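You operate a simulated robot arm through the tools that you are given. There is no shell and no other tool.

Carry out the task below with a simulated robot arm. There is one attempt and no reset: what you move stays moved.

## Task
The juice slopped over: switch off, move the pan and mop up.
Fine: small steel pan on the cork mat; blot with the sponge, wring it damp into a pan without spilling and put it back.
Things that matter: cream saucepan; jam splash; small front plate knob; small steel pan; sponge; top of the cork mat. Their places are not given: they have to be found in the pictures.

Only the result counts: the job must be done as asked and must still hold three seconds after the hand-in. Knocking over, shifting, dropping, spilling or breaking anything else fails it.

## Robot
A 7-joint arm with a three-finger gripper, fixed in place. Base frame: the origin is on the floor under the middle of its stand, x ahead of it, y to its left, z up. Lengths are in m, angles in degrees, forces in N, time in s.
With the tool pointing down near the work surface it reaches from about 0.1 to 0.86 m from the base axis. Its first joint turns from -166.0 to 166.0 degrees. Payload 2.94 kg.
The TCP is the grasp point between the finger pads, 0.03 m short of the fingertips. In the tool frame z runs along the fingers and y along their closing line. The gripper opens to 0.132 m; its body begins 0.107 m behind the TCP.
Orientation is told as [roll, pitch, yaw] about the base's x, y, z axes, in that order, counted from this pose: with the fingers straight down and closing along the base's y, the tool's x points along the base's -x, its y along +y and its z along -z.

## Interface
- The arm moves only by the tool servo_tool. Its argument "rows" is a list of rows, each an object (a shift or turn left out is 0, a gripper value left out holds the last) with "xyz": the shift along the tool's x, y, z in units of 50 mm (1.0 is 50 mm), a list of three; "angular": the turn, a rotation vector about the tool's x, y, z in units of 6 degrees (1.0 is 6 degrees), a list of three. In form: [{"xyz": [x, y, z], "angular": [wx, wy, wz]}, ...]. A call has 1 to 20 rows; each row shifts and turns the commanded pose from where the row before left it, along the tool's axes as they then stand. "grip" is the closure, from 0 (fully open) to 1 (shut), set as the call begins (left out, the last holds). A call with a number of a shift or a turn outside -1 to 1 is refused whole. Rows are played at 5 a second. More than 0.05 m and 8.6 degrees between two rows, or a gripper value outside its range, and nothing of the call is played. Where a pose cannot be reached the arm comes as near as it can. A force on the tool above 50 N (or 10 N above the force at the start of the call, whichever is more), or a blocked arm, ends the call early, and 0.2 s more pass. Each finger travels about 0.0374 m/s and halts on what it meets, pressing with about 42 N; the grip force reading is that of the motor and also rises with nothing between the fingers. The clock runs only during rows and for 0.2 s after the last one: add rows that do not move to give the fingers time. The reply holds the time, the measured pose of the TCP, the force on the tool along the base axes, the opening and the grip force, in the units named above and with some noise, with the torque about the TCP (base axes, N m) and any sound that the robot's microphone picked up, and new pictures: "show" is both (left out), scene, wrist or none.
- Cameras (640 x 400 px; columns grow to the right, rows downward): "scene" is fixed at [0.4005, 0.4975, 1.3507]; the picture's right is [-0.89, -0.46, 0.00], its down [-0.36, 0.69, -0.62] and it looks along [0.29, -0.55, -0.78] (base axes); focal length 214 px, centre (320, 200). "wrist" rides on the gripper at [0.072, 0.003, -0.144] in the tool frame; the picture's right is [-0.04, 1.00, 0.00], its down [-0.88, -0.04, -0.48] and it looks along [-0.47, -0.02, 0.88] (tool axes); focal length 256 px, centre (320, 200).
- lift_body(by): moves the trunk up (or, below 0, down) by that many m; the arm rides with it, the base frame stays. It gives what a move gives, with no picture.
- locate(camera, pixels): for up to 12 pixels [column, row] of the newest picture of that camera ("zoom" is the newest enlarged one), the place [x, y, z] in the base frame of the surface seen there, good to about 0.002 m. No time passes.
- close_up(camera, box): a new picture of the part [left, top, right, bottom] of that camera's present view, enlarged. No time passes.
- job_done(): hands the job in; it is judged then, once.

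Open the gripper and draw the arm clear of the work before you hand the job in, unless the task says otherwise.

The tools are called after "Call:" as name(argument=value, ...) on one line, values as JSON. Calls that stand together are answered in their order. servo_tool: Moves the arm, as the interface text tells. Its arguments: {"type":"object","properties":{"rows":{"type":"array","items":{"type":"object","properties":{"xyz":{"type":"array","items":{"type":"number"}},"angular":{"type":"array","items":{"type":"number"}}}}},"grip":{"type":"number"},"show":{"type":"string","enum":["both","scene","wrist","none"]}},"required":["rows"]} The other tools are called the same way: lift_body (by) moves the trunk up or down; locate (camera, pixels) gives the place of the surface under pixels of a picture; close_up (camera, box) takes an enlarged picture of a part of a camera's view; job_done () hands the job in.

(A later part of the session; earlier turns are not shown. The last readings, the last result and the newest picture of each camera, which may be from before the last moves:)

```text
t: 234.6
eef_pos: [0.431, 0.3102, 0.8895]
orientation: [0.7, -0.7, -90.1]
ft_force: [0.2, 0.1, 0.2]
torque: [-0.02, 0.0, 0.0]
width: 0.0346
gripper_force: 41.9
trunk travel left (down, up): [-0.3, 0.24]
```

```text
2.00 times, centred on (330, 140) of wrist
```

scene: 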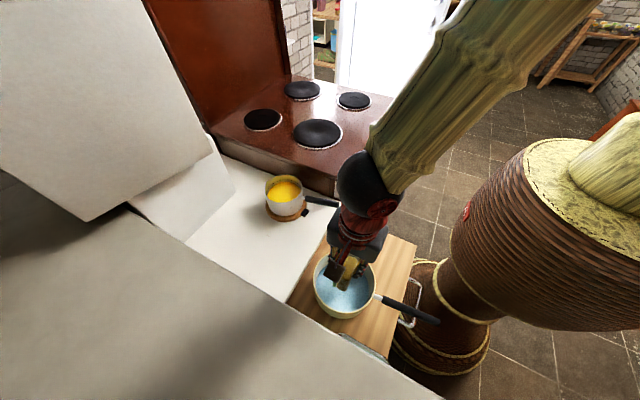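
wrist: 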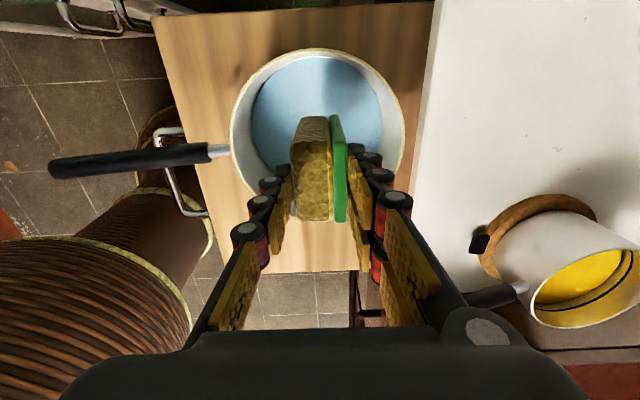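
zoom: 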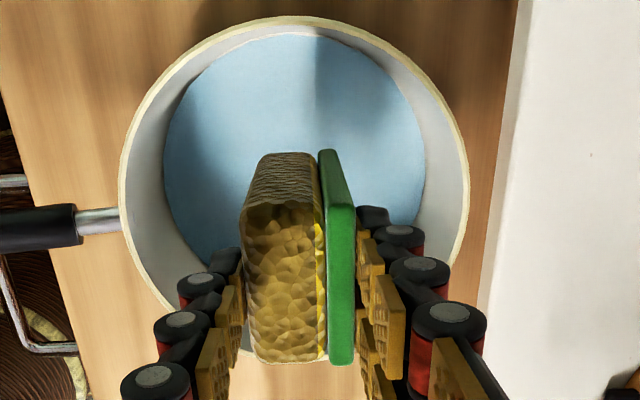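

No clear rise either. I will put the sponge back on the stove edge to re-grip it from above; there I can also compare its colour with the earlier view in the same light. First I lift it out and carry it back.

Call:
servo_tool(rows=[{"xyz": [0, 0, -0.2]}, {"xyz": [0, 0, -0.5]}, {"xyz": [0, 0, -0.7]}, {"xyz": [0, 0, -0.7]}, {"xyz": [0, 0, -0.7]}, {"xyz": [0, 0, -0.7]}, {"xyz": [0, 0, -0.5]}, {"xyz": [0, 0, -0.3]}, {}], grip=0.742, show="none")

Call:
servo_tool(rows=[{"xyz": [-0.3, 0.054, 0]}, {"xyz": [-0.6, 0.108, 0]}, {"xyz": [-0.7, 0.126, 0]}, {"xyz": [-0.7, 0.126, 0]}, {"xyz": [-0.7, 0.126, 0]}, {"xyz": [-0.7, 0.126, 0]}, {"xyz": [-0.7, 0.126, 0]}, {"xyz": [-0.7, 0.126, 0]}, {"xyz": [-0.7, 0.126, 0]}, {"xyz": [-0.7, 0.126, 0]}, {"xyz": [-0.7, 0.126, 0]}, {"xyz": [-0.7, 0.126, 0]}, {"xyz": [-0.7, 0.126, 0]}, {"xyz": [-0.6, 0.108, 0]}, {"xyz": [-0.4, 0.072, 0]}, {"xyz": [-0.3, 0.054, 0]}, {}], show="both")

Call:
close_up(camera="scene", box=[290, 200, 430, 330])

```text
t: 236.6
eef_pos: [0.4295, 0.3134, 1.1054]
orientation: [0.6, -0.8, -90.1]
ft_force: [0.6, 0.4, 0.2]
torque: [-0.02, 0.03, 0.04]
width: 0.0357
gripper_force: 9.0
trunk travel left (down, up): [-0.3, 0.24]
```

```text
t: 240.2
eef_pos: [0.5179, -0.1836, 1.111]
orientation: [0.6, -0.6, -90.0]
ft_force: [-0.1, -0.3, 0.2]
torque: [0.01, -0.01, -0.01]
width: 0.0354
gripper_force: 8.6
trunk travel left (down, up): [-0.3, 0.24]
```

scene: 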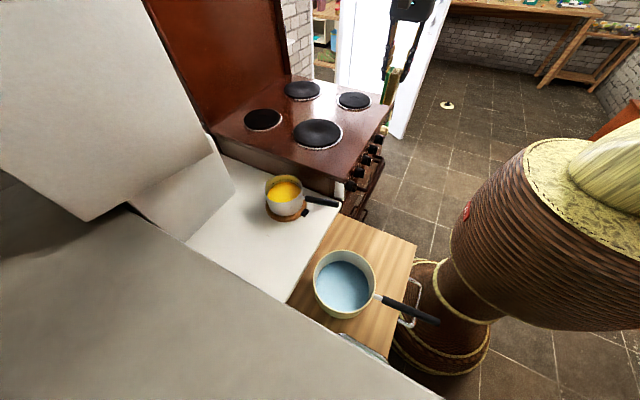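
wrist: 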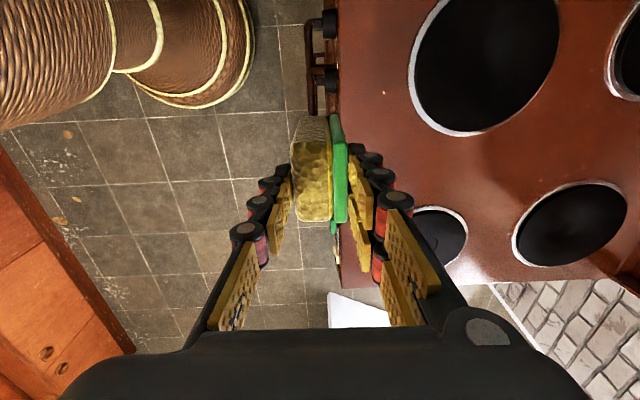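

```text
3.08 times, centred on (360, 265) of scene
```

zoom: 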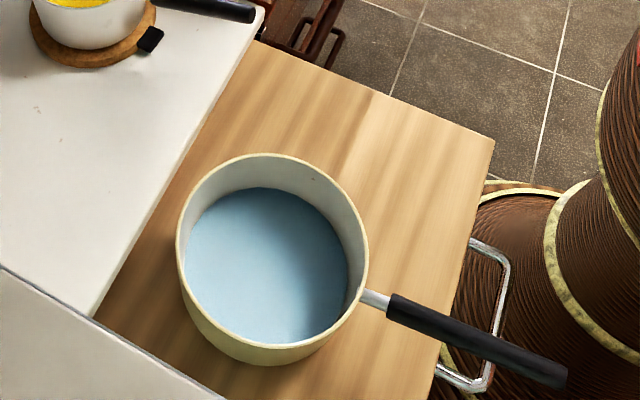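

The saucepan is unchanged in place. I rise and turn the tool back to horizontal.

Call:
servo_tool(rows=[{"xyz": [0, 0, -0.5]}, {"xyz": [0, 0, -0.7]}, {"xyz": [0, 0, -0.7]}, {"angular": [-0.8, 0, 0]}, {"angular": [-0.9, 0, 0]}, {"angular": [-0.9, 0, 0]}, {"angular": [-0.9, 0, 0]}, {"angular": [-0.9, 0, 0]}, {"angular": [-0.9, 0, 0]}, {"angular": [-0.9, 0, 0]}, {"angular": [-0.9, 0, 0]}, {"angular": [-0.9, 0, 0]}, {"angular": [-0.9, 0, 0]}, {"angular": [-0.9, 0, 0]}, {"angular": [-0.9, 0, 0]}, {"angular": [-0.9, 0, 0]}, {"angular": [-0.9, 0, 0]}, {"angular": [-0.9, 0, 0]}, {"angular": [-0.9, 0, 0]}], show="wrist")

```text
t: 244.2
eef_pos: [0.5161, -0.182, 1.2068]
orientation: [86.5, -0.6, -90.3]
ft_force: [-0.3, 0.3, -0.3]
torque: [0.03, 0.03, -0.02]
width: 0.0356
gripper_force: 6.3
trunk travel left (down, up): [-0.3, 0.24]
```

wrist: 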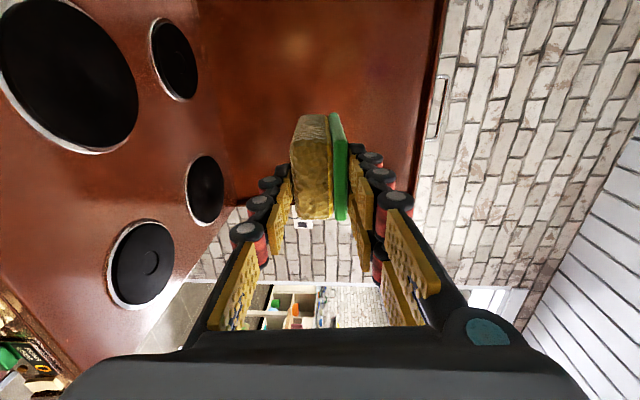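

The tool is horizontal again at (0.516,-0.182) and the stove looks clean. I lower the trunk by 0.3 m so the sponge comes to hover over the edge.

Call:
lift_body(by=-0.3)

Call:
servo_tool(rows=[{"xyz": [0, -0.15, 0]}, {"xyz": [0, -0.15, 0]}, {"xyz": [0, -0.08, 0]}, {}, {}], show="both")

Call:
close_up(camera="scene", box=[330, 90, 450, 170])

```text
t: 247.2
eef_pos: [0.5165, -0.1815, 0.9069]
orientation: [86.4, -0.7, -90.1]
ft_force: [-0.2, 0.5, -0.1]
torque: [-0.01, 0.03, 0.0]
width: 0.0351
gripper_force: 23.2
trunk travel left (down, up): [0.0, 0.54]
```

```text
t: 248.4
eef_pos: [0.5153, -0.1829, 0.8874]
orientation: [86.2, -0.7, -90.2]
ft_force: [-0.8, 0.2, 1.6]
torque: [0.02, -0.07, -0.05]
width: 0.0354
gripper_force: 13.7
trunk travel left (down, up): [0.0, 0.54]
```

scene: 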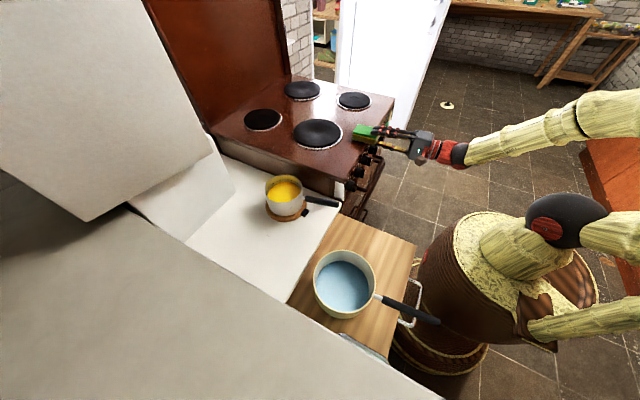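
wrist: 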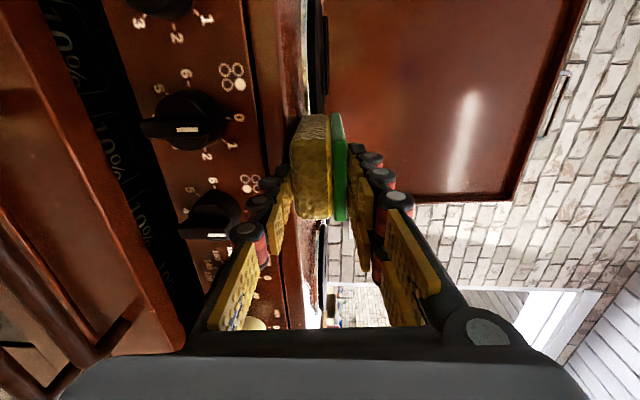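

```text
5.00 times, centred on (390, 130) of scene
```

zoom: 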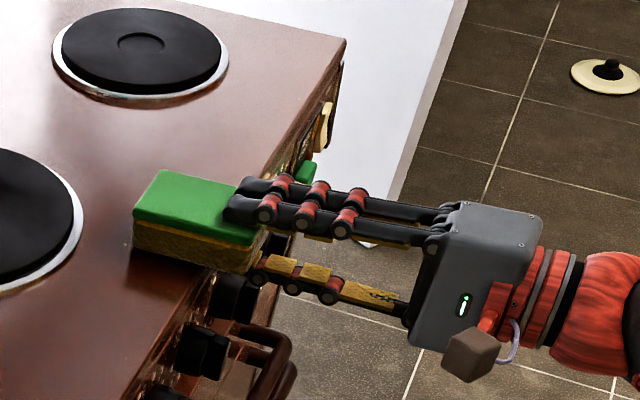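

The sponge touches the stove top; the foam looks lighter than in the same view before the squeeze. I lower the last 2 mm and open the fingers.

Call:
servo_tool(rows=[{"xyz": [0, -0.03, 0]}, {"xyz": [0, -0.02, 0]}, {}], show="none")

Call:
servo_tool(rows=[{}, {}, {}, {}, {}], grip=0.57, show="both")

Call:
close_up(camera="scene", box=[336, 105, 392, 145])

Call:
close_up(camera="wrist", box=[230, 80, 430, 260])

```text
t: 249.2
eef_pos: [0.5153, -0.1816, 0.8865]
orientation: [86.4, -0.8, -90.0]
ft_force: [-0.7, 0.3, 4.9]
torque: [0.22, -0.52, 0.01]
width: 0.0351
gripper_force: 31.6
trunk travel left (down, up): [0.0, 0.54]
```

```text
t: 250.4
eef_pos: [0.5156, -0.1815, 0.8866]
orientation: [86.4, -0.7, -90.1]
ft_force: [0.3, 0.1, 0.9]
torque: [0.02, 0.01, -0.05]
width: 0.0568
gripper_force: 0.1
trunk travel left (down, up): [0.0, 0.54]
```

scene: 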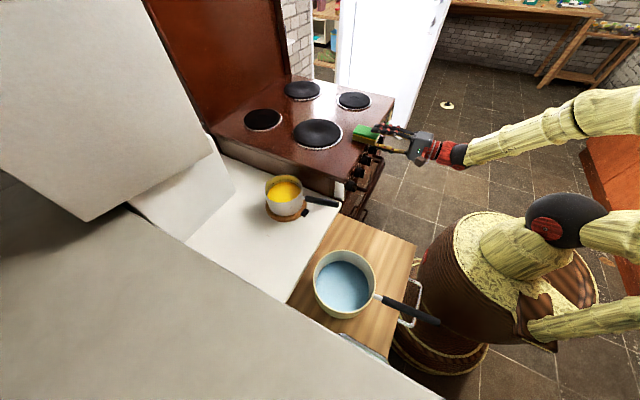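
wrist: 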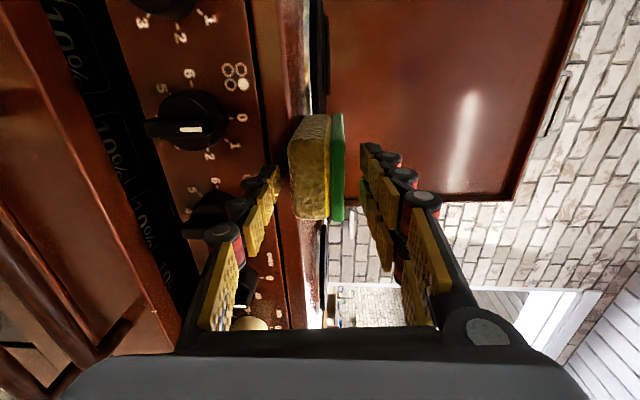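

```text
10.00 times, centred on (364, 125) of scene
```

zoom: 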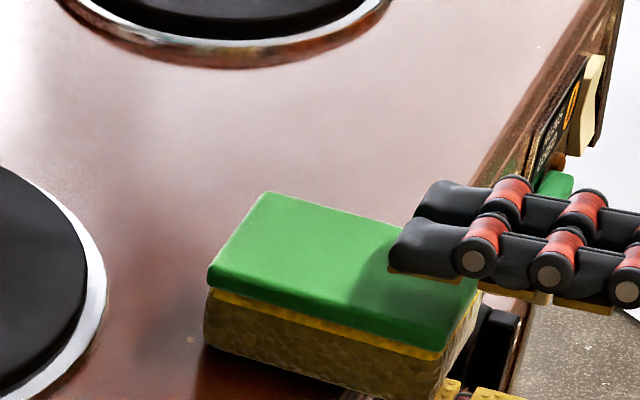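

```text
2.22 times, centred on (330, 170) of wrist
```

zoom: 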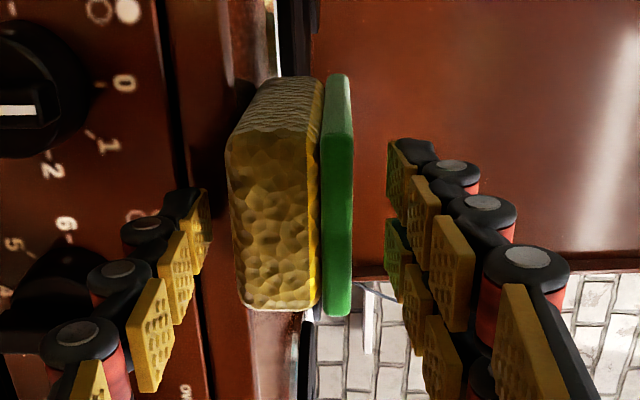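

I take the same 16× view as before the squeeze to compare the foam colour directly.

Call:
close_up(camera="scene", box=[350, 118, 386, 142])

```text
16.00 times, centred on (368, 130) of scene
```

zoom: 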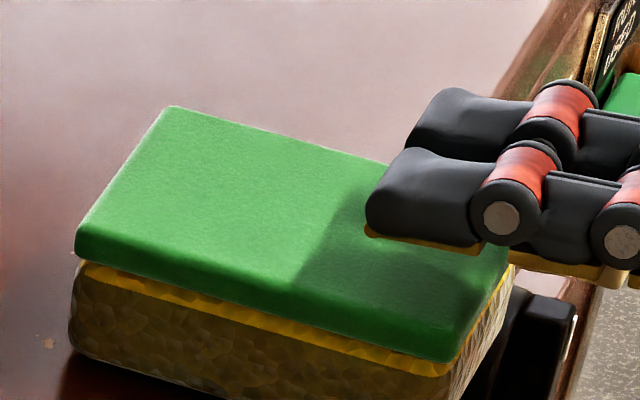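

The foam colour is about the same. I check the floor, stove front and counter for any drips before going on.

Call:
close_up(camera="scene", box=[340, 120, 480, 260])

Call:
close_up(camera="scene", box=[190, 60, 350, 180])

Call:
close_up(camera="scene", box=[200, 150, 360, 290])

```text
2.86 times, centred on (410, 190) of scene
```

zoom: 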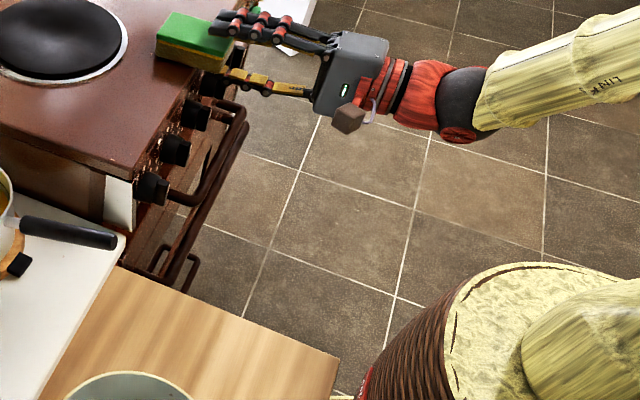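

```text
3.33 times, centred on (270, 120) of scene
```

zoom: 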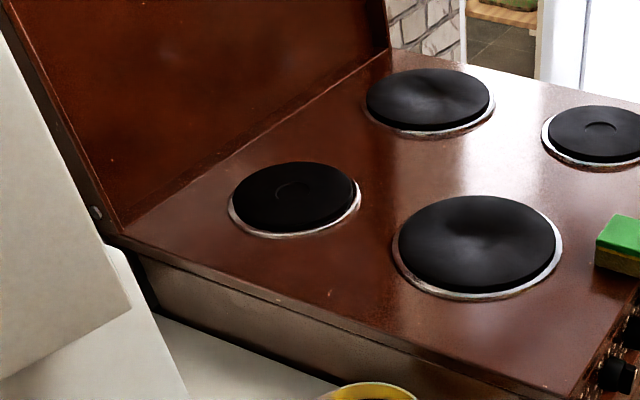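

```text
2.86 times, centred on (280, 220) of scene
```

zoom: 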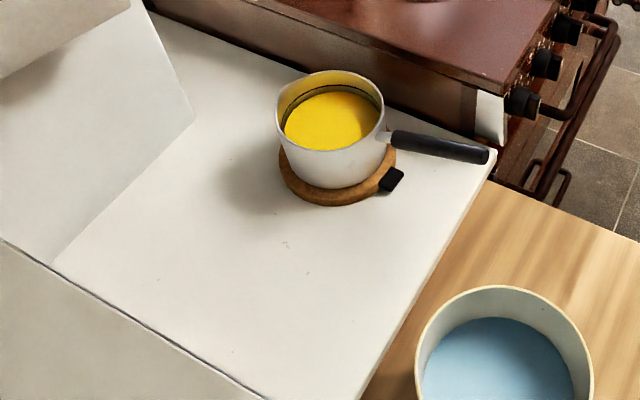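

No drips anywhere. I withdraw from the sponge, rise a little and begin turning the hand back to the normal top-down pose.

Call:
servo_tool(rows=[{"xyz": [0, 0, -0.3]}, {"xyz": [0, 0, -0.5]}, {"xyz": [0, 0.3, -0.6]}, {"xyz": [0, 0.6, 0]}, {"xyz": [0, 0.6, 0]}, {}], show="wrist")

Call:
servo_tool(rows=[{"angular": [0, 0, -1]}, {"angular": [0, 0, -1]}, {"angular": [0, 0, -1]}, {"angular": [0, 0, -1]}, {"angular": [0, 0, -1]}, {"angular": [0, 0, -1]}, {"angular": [0, 0, -1]}, {"angular": [0, 0, -1]}, {"angular": [0, 0, -1]}, {"angular": [0, 0, -1]}, {"angular": [0, 0, -1]}, {"angular": [0, 0, -1]}, {"angular": [0, 0, -1]}, {"angular": [0, 0, -1]}, {"angular": [0, 0, -1]}, {}], show="both")

```text
t: 251.8
eef_pos: [0.4559, -0.167, 0.9627]
orientation: [86.2, -0.5, -88.1]
ft_force: [-0.7, -0.2, 0.5]
torque: [-0.01, 0.01, 0.01]
width: 0.0568
gripper_force: 0.1
trunk travel left (down, up): [0.0, 0.54]
```

wrist: 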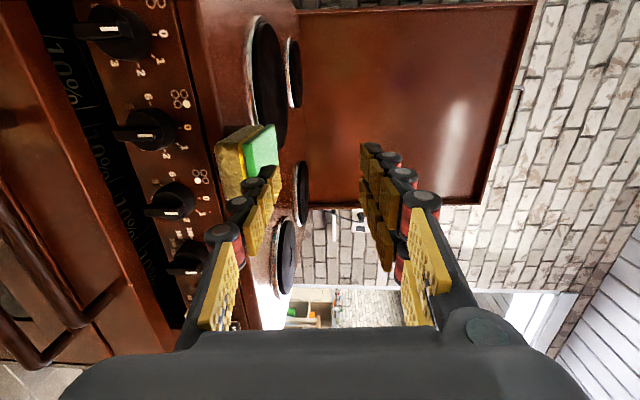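

```text
t: 255.2
eef_pos: [0.4569, -0.1685, 0.9577]
orientation: [0.6, -85.7, 1.1]
ft_force: [-0.7, 0.0, -0.7]
torque: [-0.01, 0.02, -0.02]
width: 0.0567
gripper_force: 0.0
trunk travel left (down, up): [0.0, 0.54]
```

scene: 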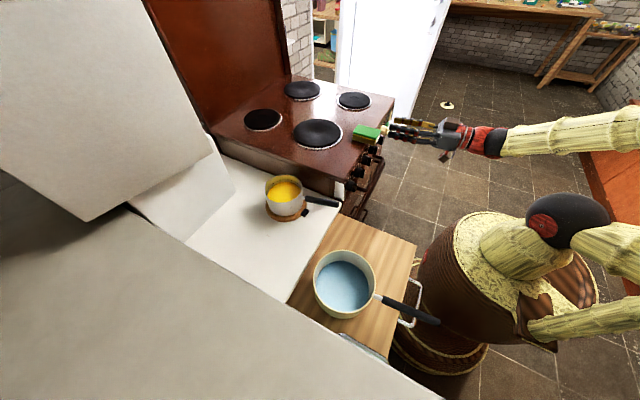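
wrist: 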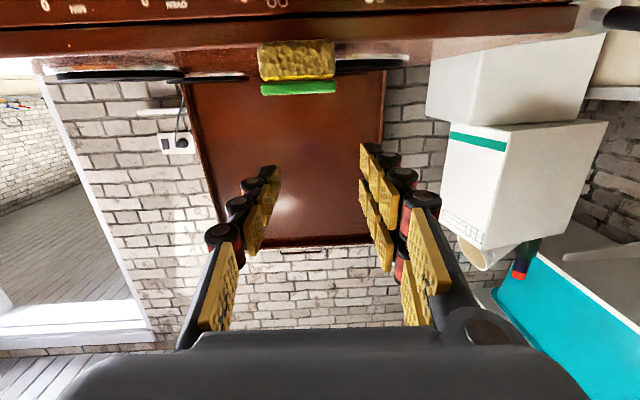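

The roll is undone. I tilt back to pointing straight down and raise the trunk.

Call:
servo_tool(rows=[{"angular": [0, 1, 0]}, {"angular": [0, 1, 0]}, {"angular": [0, 1, 0]}, {"angular": [0, 1, 0]}, {"angular": [0, 1, 0]}, {"angular": [0, 1, 0]}, {"angular": [0, 1, 0]}, {"angular": [0, 1, 0]}, {"angular": [0, 1, 0]}, {"angular": [0, 1, 0]}, {"angular": [0, 1, 0]}, {"angular": [0, 1, 0]}, {"angular": [0, 1, 0]}, {"angular": [0, 1, 0]}, {"angular": [0, 0.28, 0]}], show="none")

Call:
lift_body(by=0.3)

Call:
servo_tool(rows=[{}], show="both")

Call:
close_up(camera="scene", box=[330, 95, 420, 165])

```text
t: 258.4
eef_pos: [0.4509, -0.1802, 0.9637]
orientation: [-0.7, -0.6, -0.1]
ft_force: [0.6, 0.0, 0.0]
torque: [-0.03, 0.0, 0.0]
width: 0.0568
gripper_force: 0.1
trunk travel left (down, up): [0.0, 0.54]
```

```text
t: 261.4
eef_pos: [0.451, -0.1802, 1.2635]
orientation: [-0.8, -0.7, -0.1]
ft_force: [0.0, -0.6, -0.7]
torque: [-0.03, -0.01, 0.01]
width: 0.0569
gripper_force: 0.0
trunk travel left (down, up): [-0.3, 0.24]
```

```text
t: 261.8
eef_pos: [0.4508, -0.1805, 1.2639]
orientation: [-0.6, -0.6, -0.1]
ft_force: [0.0, 0.0, -0.6]
torque: [-0.02, -0.02, 0.02]
width: 0.057
gripper_force: 0.0
trunk travel left (down, up): [-0.3, 0.24]
```

scene: 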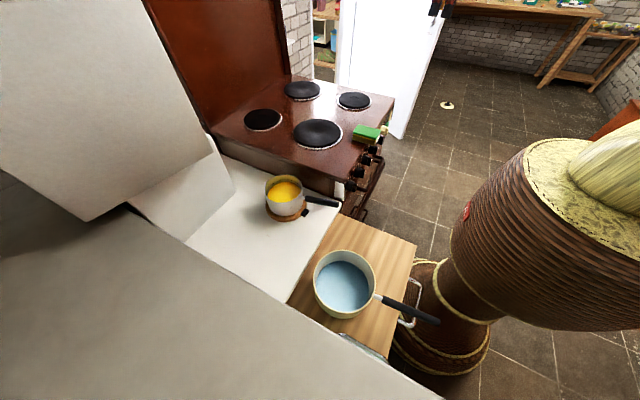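
wrist: 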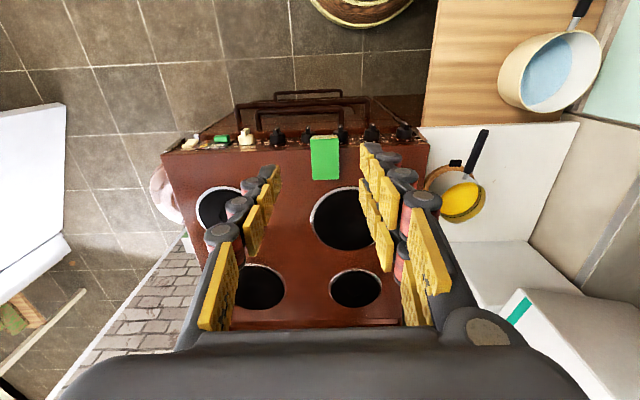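

```text
5.71 times, centred on (375, 130) of scene
```

zoom: 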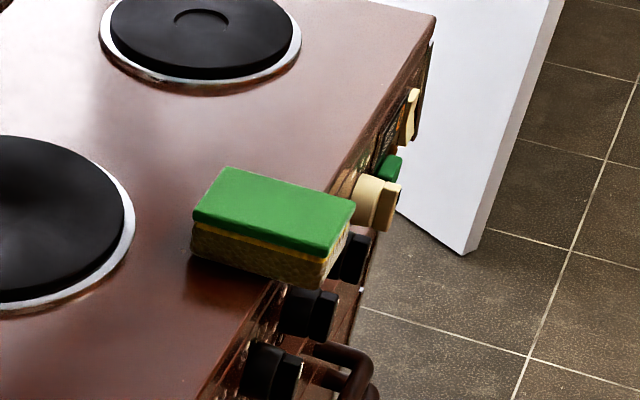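

The sponge lies on the edge as before. I locate it precisely for the top-down grasp.

Call:
locate(camera="zoom", pixels=[[232, 173], [350, 208], [327, 251], [199, 214], [275, 210], [320, 280], [195, 248], [340, 240]])

```text
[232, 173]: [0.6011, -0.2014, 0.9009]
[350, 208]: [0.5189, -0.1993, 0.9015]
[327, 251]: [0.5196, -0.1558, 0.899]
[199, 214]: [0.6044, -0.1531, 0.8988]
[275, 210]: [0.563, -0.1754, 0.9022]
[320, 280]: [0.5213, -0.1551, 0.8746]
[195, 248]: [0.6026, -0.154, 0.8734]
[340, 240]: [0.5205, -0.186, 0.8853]
```

The sponge centre is (0.561,-0.1775), unrotated. I open to 80 mm, move above it and descend to a low grip height.

Call:
servo_tool(rows=[{"xyz": [-0.55, 0.015, 0.6], "angular": [0.1, 0.1, 0]}, {"xyz": [-0.55, 0.015, 0.6]}, {"xyz": [-0.55, 0.015, 0.6]}, {"xyz": [-0.55, 0.015, 0.6]}, {"xyz": [0, 0, 0.6]}, {"xyz": [0, 0, 0.6]}, {"xyz": [0, 0, 0.6]}, {"xyz": [0, 0, 0.6]}, {}], grip=0.39, show="wrist")

```text
t: 263.8
eef_pos: [0.5593, -0.1822, 1.0244]
orientation: [-1.4, -0.2, -0.1]
ft_force: [0.7, -0.1, 0.1]
torque: [0.02, -0.01, -0.01]
width: 0.0807
gripper_force: 0.1
trunk travel left (down, up): [-0.3, 0.24]
```

wrist: 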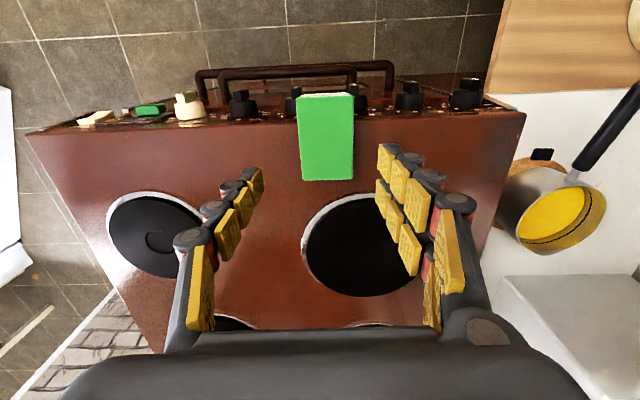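

Slight roll error: I correct it, centre on y -0.1775 and descend to z≈0.90.

Call:
servo_tool(rows=[{"xyz": [-0.034, 0.094, 0], "angular": [-0.23, 0.03, 0]}, {"xyz": [0, 0, 0.5]}, {"xyz": [0, 0, 0.6]}, {"xyz": [0, 0, 0.6]}, {"xyz": [0, 0, 0.4]}, {"xyz": [0, 0, 0.25]}, {"xyz": [0, 0, 0.12]}, {}], show="wrist")

```text
t: 265.6
eef_pos: [0.5627, -0.1783, 0.9005]
orientation: [0.1, 0.1, -0.1]
ft_force: [0.6, 0.5, -0.7]
torque: [-0.02, -0.02, 0.02]
width: 0.0805
gripper_force: 0.0
trunk travel left (down, up): [-0.3, 0.24]
```

wrist: 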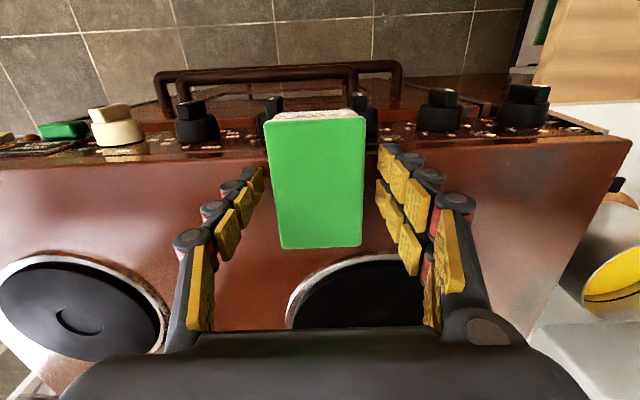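

The sponge is well between the pads. I close with a light hold and lift.

Call:
servo_tool(rows=[{}, {}, {}, {}], grip=0.578, show="none")

Call:
servo_tool(rows=[{"xyz": [0, 0, -0.1]}, {"xyz": [0, 0, -0.3]}, {"xyz": [0, 0, -0.5]}, {"xyz": [0, 0, -0.6]}, {"xyz": [0, 0, -0.6]}, {"xyz": [0, 0, -0.3]}, {}], grip=0.576, show="both")

Call:
close_up(camera="scene", box=[320, 60, 440, 160])

```text
t: 266.6
eef_pos: [0.5623, -0.178, 0.9021]
orientation: [0.1, 0.1, -0.1]
ft_force: [0.7, 0.4, -0.2]
torque: [0.0, 0.01, -0.01]
width: 0.0574
gripper_force: 3.3
trunk travel left (down, up): [-0.3, 0.24]
```

```text
t: 268.2
eef_pos: [0.563, -0.1789, 1.022]
orientation: [0.1, 0.2, 0.0]
ft_force: [0.4, -0.2, -0.8]
torque: [0.0, 0.0, -0.04]
width: 0.057
gripper_force: 25.1
trunk travel left (down, up): [-0.3, 0.24]
```

scene: 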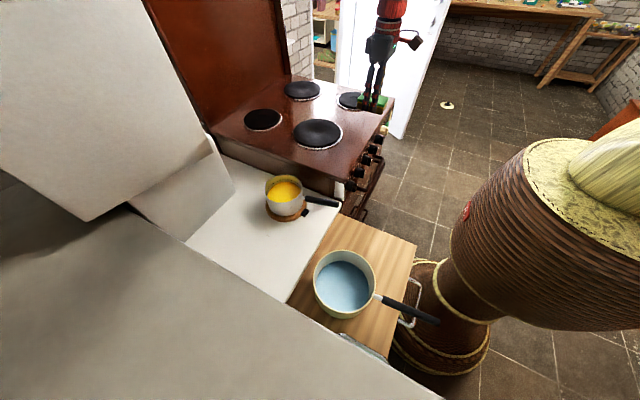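
wrist: 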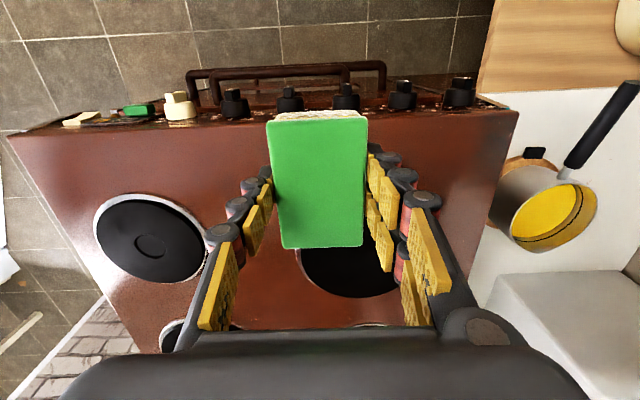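

```text
4.00 times, centred on (380, 110) of scene
```

zoom: 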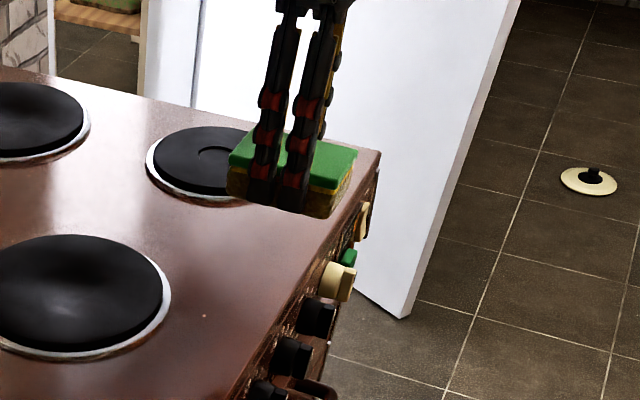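

The stove is clean and the sponge is in hand. I carry it once more over the cream saucepan for a few more squeezes with the pads low on the foam.

Call:
servo_tool(rows=[{"xyz": [0.083, 0.3, 0]}, {"xyz": [0.166, 0.6, 0]}, {"xyz": [0.1935, 0.7, 0]}, {"xyz": [0.1935, 0.7, 0]}, {"xyz": [0.1935, 0.7, 0]}, {"xyz": [0.1935, 0.7, 0]}, {"xyz": [0.1935, 0.7, 0]}, {"xyz": [0.1935, 0.7, 0]}, {"xyz": [0.1935, 0.7, 0]}, {"xyz": [0.1935, 0.7, 0]}, {"xyz": [0.1935, 0.7, 0]}, {"xyz": [0.1935, 0.7, 0]}, {"xyz": [0.1935, 0.7, 0]}, {"xyz": [0.166, 0.6, 0]}, {"xyz": [0.11, 0.4, 0]}, {"xyz": [0.066, 0.24, 0]}, {}], show="none")

Call:
servo_tool(rows=[{"xyz": [0, 0, 0.2]}, {"xyz": [0, 0, 0.4]}, {"xyz": [0, 0, 0.6]}, {"xyz": [0, 0, 0.6]}, {"xyz": [0, 0, 0.6]}, {"xyz": [0, 0, 0.5]}, {"xyz": [0, 0, 0.3]}, {"xyz": [0, 0, 0.1]}, {}], show="both")

Call:
close_up(camera="wrist", box=[260, 90, 380, 150])

```text
t: 271.8
eef_pos: [0.4262, 0.3154, 1.022]
orientation: [0.1, 0.2, -0.1]
ft_force: [0.5, 0.1, -0.7]
torque: [0.02, 0.01, -0.02]
width: 0.0569
gripper_force: 25.6
trunk travel left (down, up): [-0.3, 0.24]
```

```text
t: 273.8
eef_pos: [0.4265, 0.3149, 0.8572]
orientation: [0.1, 0.1, -0.1]
ft_force: [-0.5, -0.2, -0.4]
torque: [0.0, 0.0, -0.01]
width: 0.0574
gripper_force: 3.6
trunk travel left (down, up): [-0.3, 0.24]
```

scene: 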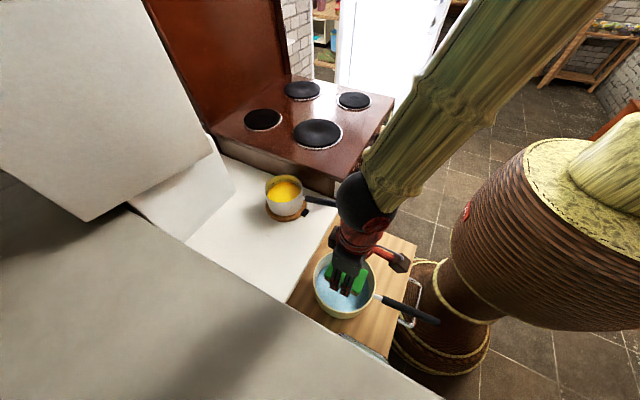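
wrist: 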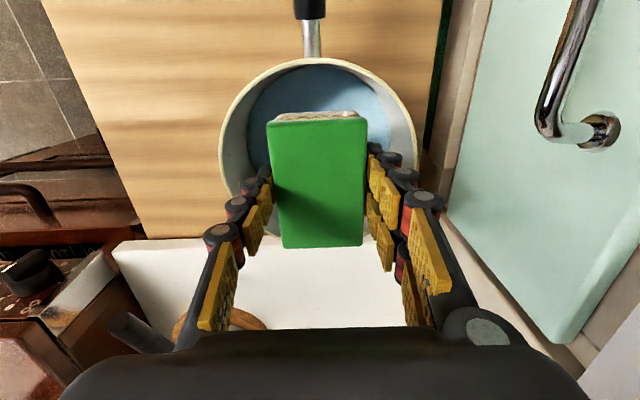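

```text
5.33 times, centred on (320, 120) of wrist
```

zoom: 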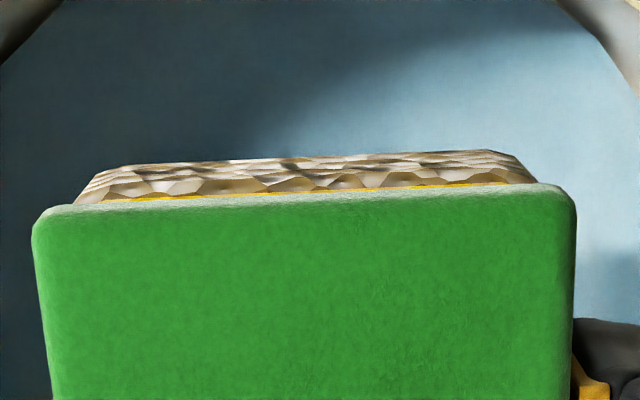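

The sponge is over the saucepan again. I do four hard squeezes with relaxations between, including a small twist of the hand.

Call:
servo_tool(rows=[{}, {}, {}, {}, {}, {}], grip=1.0, show="none")

Call:
servo_tool(rows=[{}, {}, {}], grip=0.574, show="none")

Call:
servo_tool(rows=[{}, {}, {"angular": [0, 0, 1]}, {"angular": [0, 0, 1]}, {"angular": [0, 0, -1]}, {"angular": [0, 0, -1]}, {"angular": [0, 0, -1]}, {"angular": [0, 0, -1]}, {"angular": [0, 0, 1]}, {"angular": [0, 0, 1]}, {}], grip=1.0, show="none")

Call:
servo_tool(rows=[{}, {}, {}], grip=0.574, show="none")

Call:
servo_tool(rows=[{}, {}, {}, {}, {}, {}, {}, {}, {}, {}], grip=1.0, show="both")

Call:
close_up(camera="wrist", box=[260, 90, 380, 150])

```text
t: 275.2
eef_pos: [0.4271, 0.3134, 0.8578]
orientation: [0.0, 0.1, -0.1]
ft_force: [0.1, -0.3, 0.0]
torque: [-0.03, 0.0, 0.0]
width: 0.056
gripper_force: 41.8
trunk travel left (down, up): [-0.3, 0.24]
```

```text
t: 276.0
eef_pos: [0.427, 0.314, 0.8562]
orientation: [0.1, 0.1, 0.0]
ft_force: [0.8, 0.2, -1.0]
torque: [0.0, -0.01, 0.0]
width: 0.0575
gripper_force: 6.0
trunk travel left (down, up): [-0.3, 0.24]
```

```text
t: 278.4
eef_pos: [0.4285, 0.3143, 0.8573]
orientation: [0.1, 0.2, -0.3]
ft_force: [0.5, 0.2, 0.5]
torque: [0.01, -0.02, 0.0]
width: 0.0564
gripper_force: 41.8
trunk travel left (down, up): [-0.3, 0.24]
```

```text
t: 279.2
eef_pos: [0.426, 0.3146, 0.8562]
orientation: [0.1, 0.1, -0.2]
ft_force: [-0.8, 0.3, 0.5]
torque: [0.02, 0.03, -0.02]
width: 0.0575
gripper_force: 5.8
trunk travel left (down, up): [-0.3, 0.24]
```

```text
t: 281.4
eef_pos: [0.426, 0.3145, 0.8589]
orientation: [0.2, 0.1, -0.1]
ft_force: [-1.1, -0.1, -0.3]
torque: [-0.01, -0.02, 0.01]
width: 0.0566
gripper_force: 42.1
trunk travel left (down, up): [-0.3, 0.24]
```

scene: 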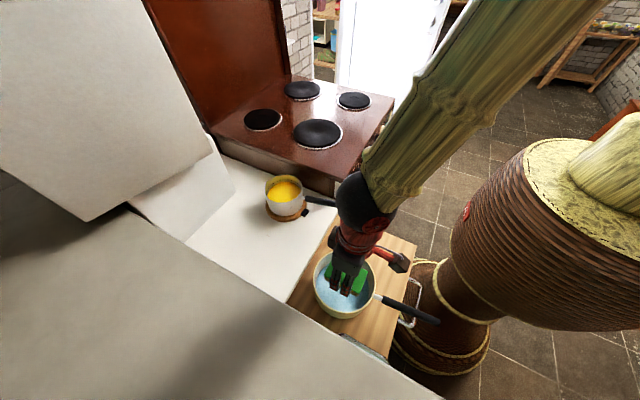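
wrist: 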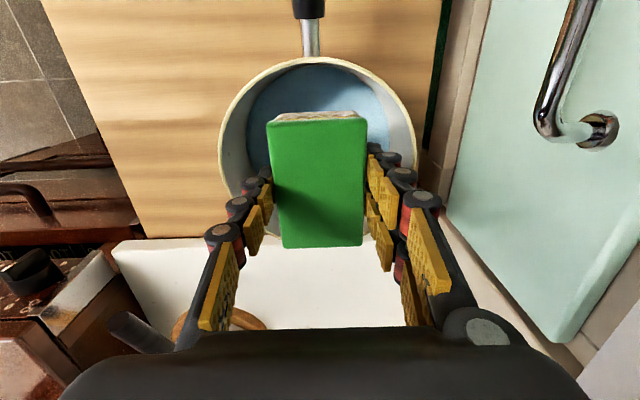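

```text
5.33 times, centred on (320, 120) of wrist
```

zoom: 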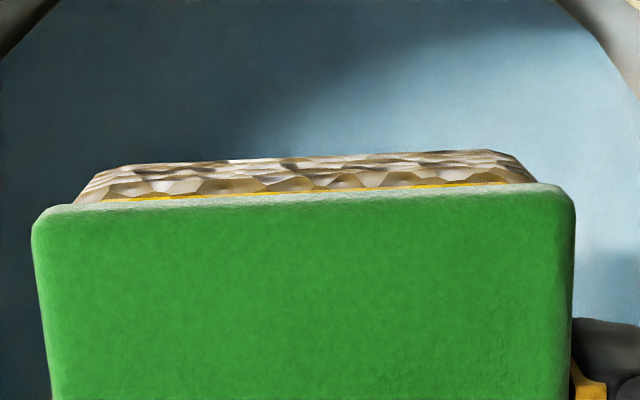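

Nothing more comes out and nothing drips, so the sponge is as wrung as 42 N allows. I now lift it and carry it back toward its home at (0.645,0.356) with the original 5.6° yaw.

Call:
servo_tool(rows=[{"xyz": [0, 0, -0.2]}, {"xyz": [0, 0, -0.4]}, {"xyz": [0, 0, -0.6]}, {"xyz": [0, 0, -0.7]}, {"xyz": [0, 0, -0.7]}, {"xyz": [0, 0, -0.4]}, {"xyz": [0, 0, -0.2]}, {}], grip=0.578, show="none")

Call:
servo_tool(rows=[{"xyz": [-0.3, 0.056, 0]}, {"xyz": [-0.6, 0.113, 0]}, {"xyz": [-0.7, 0.131, 0]}, {"xyz": [-0.7, 0.131, 0]}, {"xyz": [-0.7, 0.131, 0]}, {"xyz": [-0.7, 0.131, 0]}, {"xyz": [-0.5, 0.094, 0]}, {"xyz": [-0.22, 0.04, 0]}, {"angular": [0, 0, -0.31]}, {"angular": [0, 0, -0.31]}, {"angular": [0, 0, -0.31]}, {}], show="both")

Call:
close_up(camera="scene", box=[290, 200, 430, 330])

```text
t: 283.2
eef_pos: [0.4269, 0.3146, 1.0182]
orientation: [0.1, 0.1, -0.1]
ft_force: [0.3, 0.7, -0.5]
torque: [0.0, 0.01, 0.02]
width: 0.0565
gripper_force: 30.6
trunk travel left (down, up): [-0.3, 0.24]
```

```text
t: 285.8
eef_pos: [0.6483, 0.3562, 1.0176]
orientation: [0.2, 0.2, 5.5]
ft_force: [-0.3, -0.8, -0.2]
torque: [0.01, -0.02, 0.01]
width: 0.057
gripper_force: 11.6
trunk travel left (down, up): [-0.3, 0.24]
```

scene: 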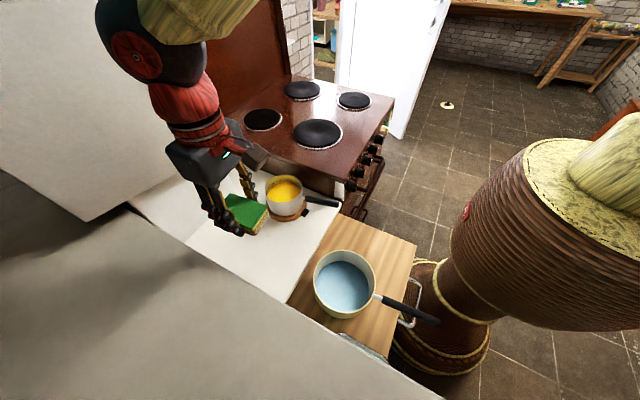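
wrist: 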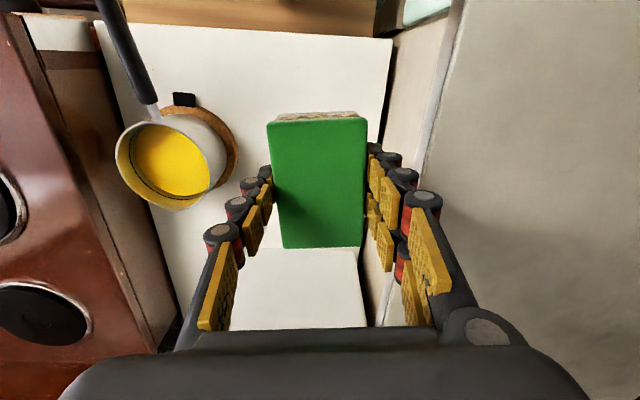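

```text
3.08 times, centred on (360, 265) of scene
```

zoom: 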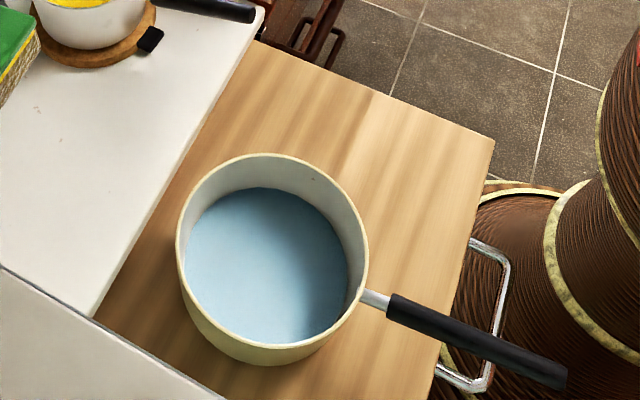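

I enlarge the sponge here, in the same light as at the start, to judge its wetness against the first pictures.

Call:
close_up(camera="scene", box=[215, 185, 285, 245])

Call:
close_up(camera="wrist", box=[260, 90, 380, 150])

```text
6.67 times, centred on (250, 215) of scene
```

zoom: 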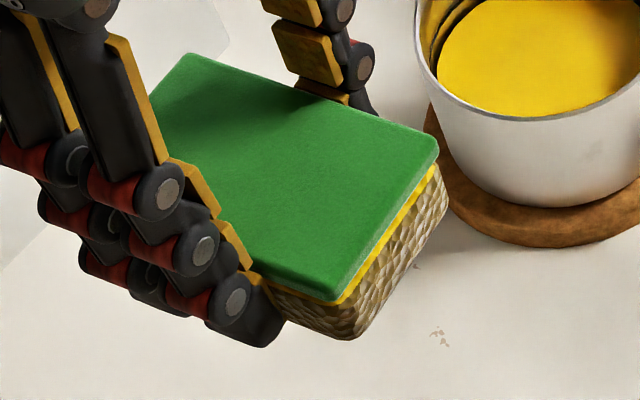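

```text
5.33 times, centred on (320, 120) of wrist
```

zoom: 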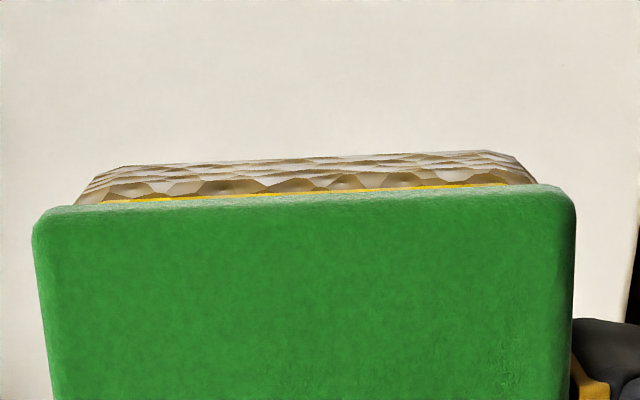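

The foam is a dull straw-tan, clearly no longer soaked-dark, and nothing drips. I lower it onto its original place.

Call:
servo_tool(rows=[{"xyz": [0.02, 0, 0.3]}, {"xyz": [0, 0, 0.6]}, {"xyz": [0, 0, 0.7]}, {"xyz": [0, 0, 0.7]}, {"xyz": [0, 0, 0.7]}, {"xyz": [0, 0, 0.6]}, {"xyz": [0, 0, 0.4]}, {"xyz": [0, 0, 0.2]}, {"xyz": [0, 0, 0.1]}, {}], show="both")

Call:
close_up(camera="scene", box=[200, 190, 330, 300])

```text
t: 288.0
eef_pos: [0.6469, 0.356, 0.8017]
orientation: [0.1, 0.1, 5.5]
ft_force: [0.3, 0.6, -0.5]
torque: [-0.01, 0.0, 0.0]
width: 0.0569
gripper_force: 1.5
trunk travel left (down, up): [-0.3, 0.24]
```

scene: 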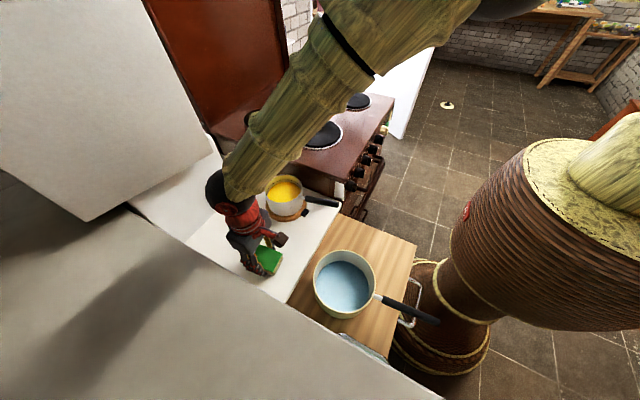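
wrist: 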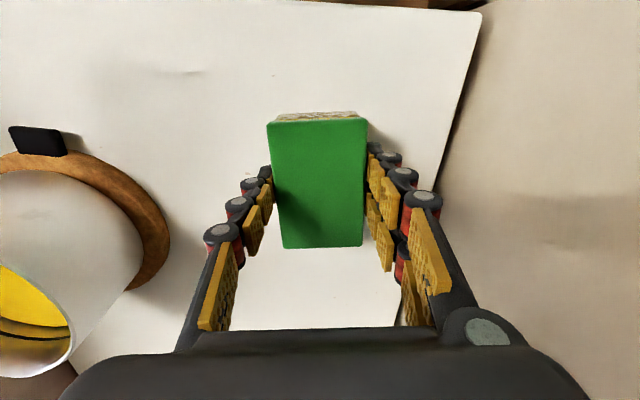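

```text
3.64 times, centred on (265, 245) of scene
```

zoom: 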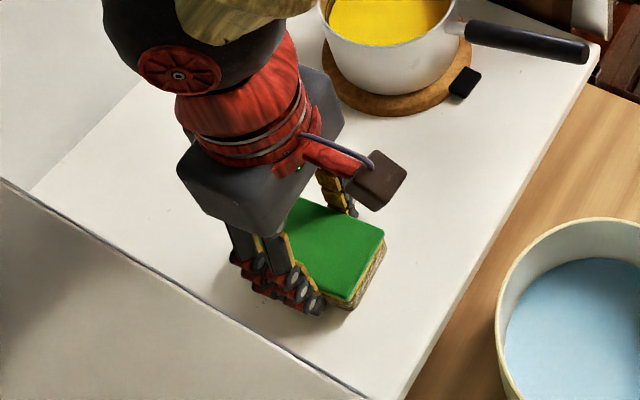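

About 6 mm remain. I lower gently to contact and release.

Call:
servo_tool(rows=[{"xyz": [0, 0, 0.05]}, {"xyz": [0, 0, 0.05]}, {"xyz": [0, 0, 0.03]}, {}], show="none")

```text
t: 289.0
eef_pos: [0.6466, 0.3556, 0.7962]
orientation: [0.1, 0.0, 5.5]
ft_force: [-1.3, 0.4, 5.2]
torque: [0.0, 0.07, -0.03]
width: 0.0569
gripper_force: 23.0
trunk travel left (down, up): [-0.3, 0.24]
```

The sponge touches the counter (5 N at z 0.796). I open the fingers to 80 mm.

Call:
servo_tool(rows=[{}, {}, {}, {}], grip=0.4, show="wrist")

Call:
servo_tool(rows=[{"xyz": [0, 0, -0.2]}, {"xyz": [0, 0, -0.5]}, {"xyz": [0, 0, -0.7]}, {"xyz": [0, 0, -0.7]}, {"xyz": [0, 0, -0.7]}, {"xyz": [0, 0, -0.7]}, {"xyz": [0, 0, -0.7]}, {"xyz": [0, 0, -0.7]}, {"xyz": [0, 0, -0.5]}, {}], show="both")

Call:
close_up(camera="scene", box=[234, 234, 294, 284])

```text
t: 290.0
eef_pos: [0.6478, 0.3555, 0.7951]
orientation: [0.1, 0.0, 5.5]
ft_force: [0.5, -0.4, -0.3]
torque: [-0.02, -0.02, -0.01]
width: 0.0792
gripper_force: 0.0
trunk travel left (down, up): [-0.3, 0.24]
```

wrist: 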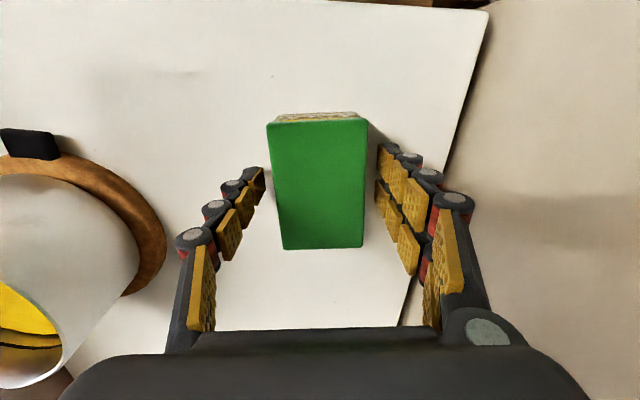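

```text
t: 292.2
eef_pos: [0.6485, 0.3554, 1.067]
orientation: [0.1, 0.1, 5.5]
ft_force: [0.6, 0.6, -0.1]
torque: [0.0, 0.01, -0.02]
width: 0.0796
gripper_force: 0.1
trunk travel left (down, up): [-0.3, 0.24]
```

scene: 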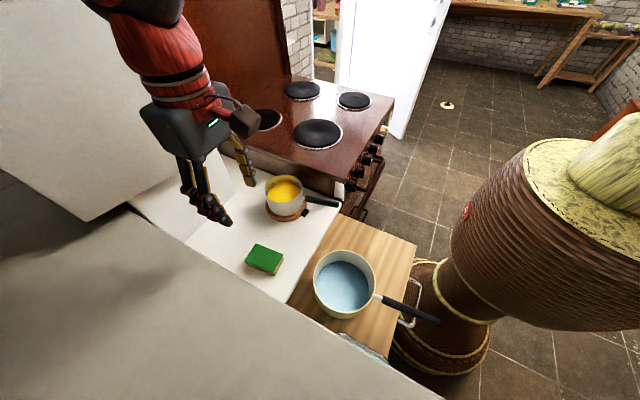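
wrist: 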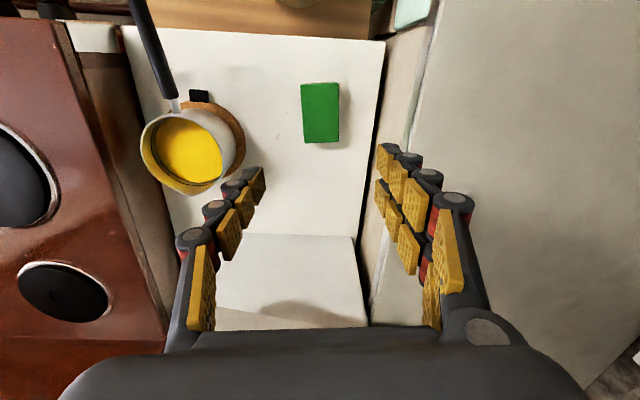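

```text
8.00 times, centred on (264, 259) of scene
```

zoom: 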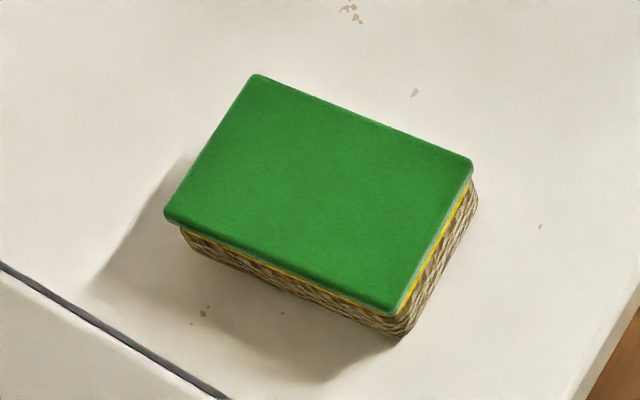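

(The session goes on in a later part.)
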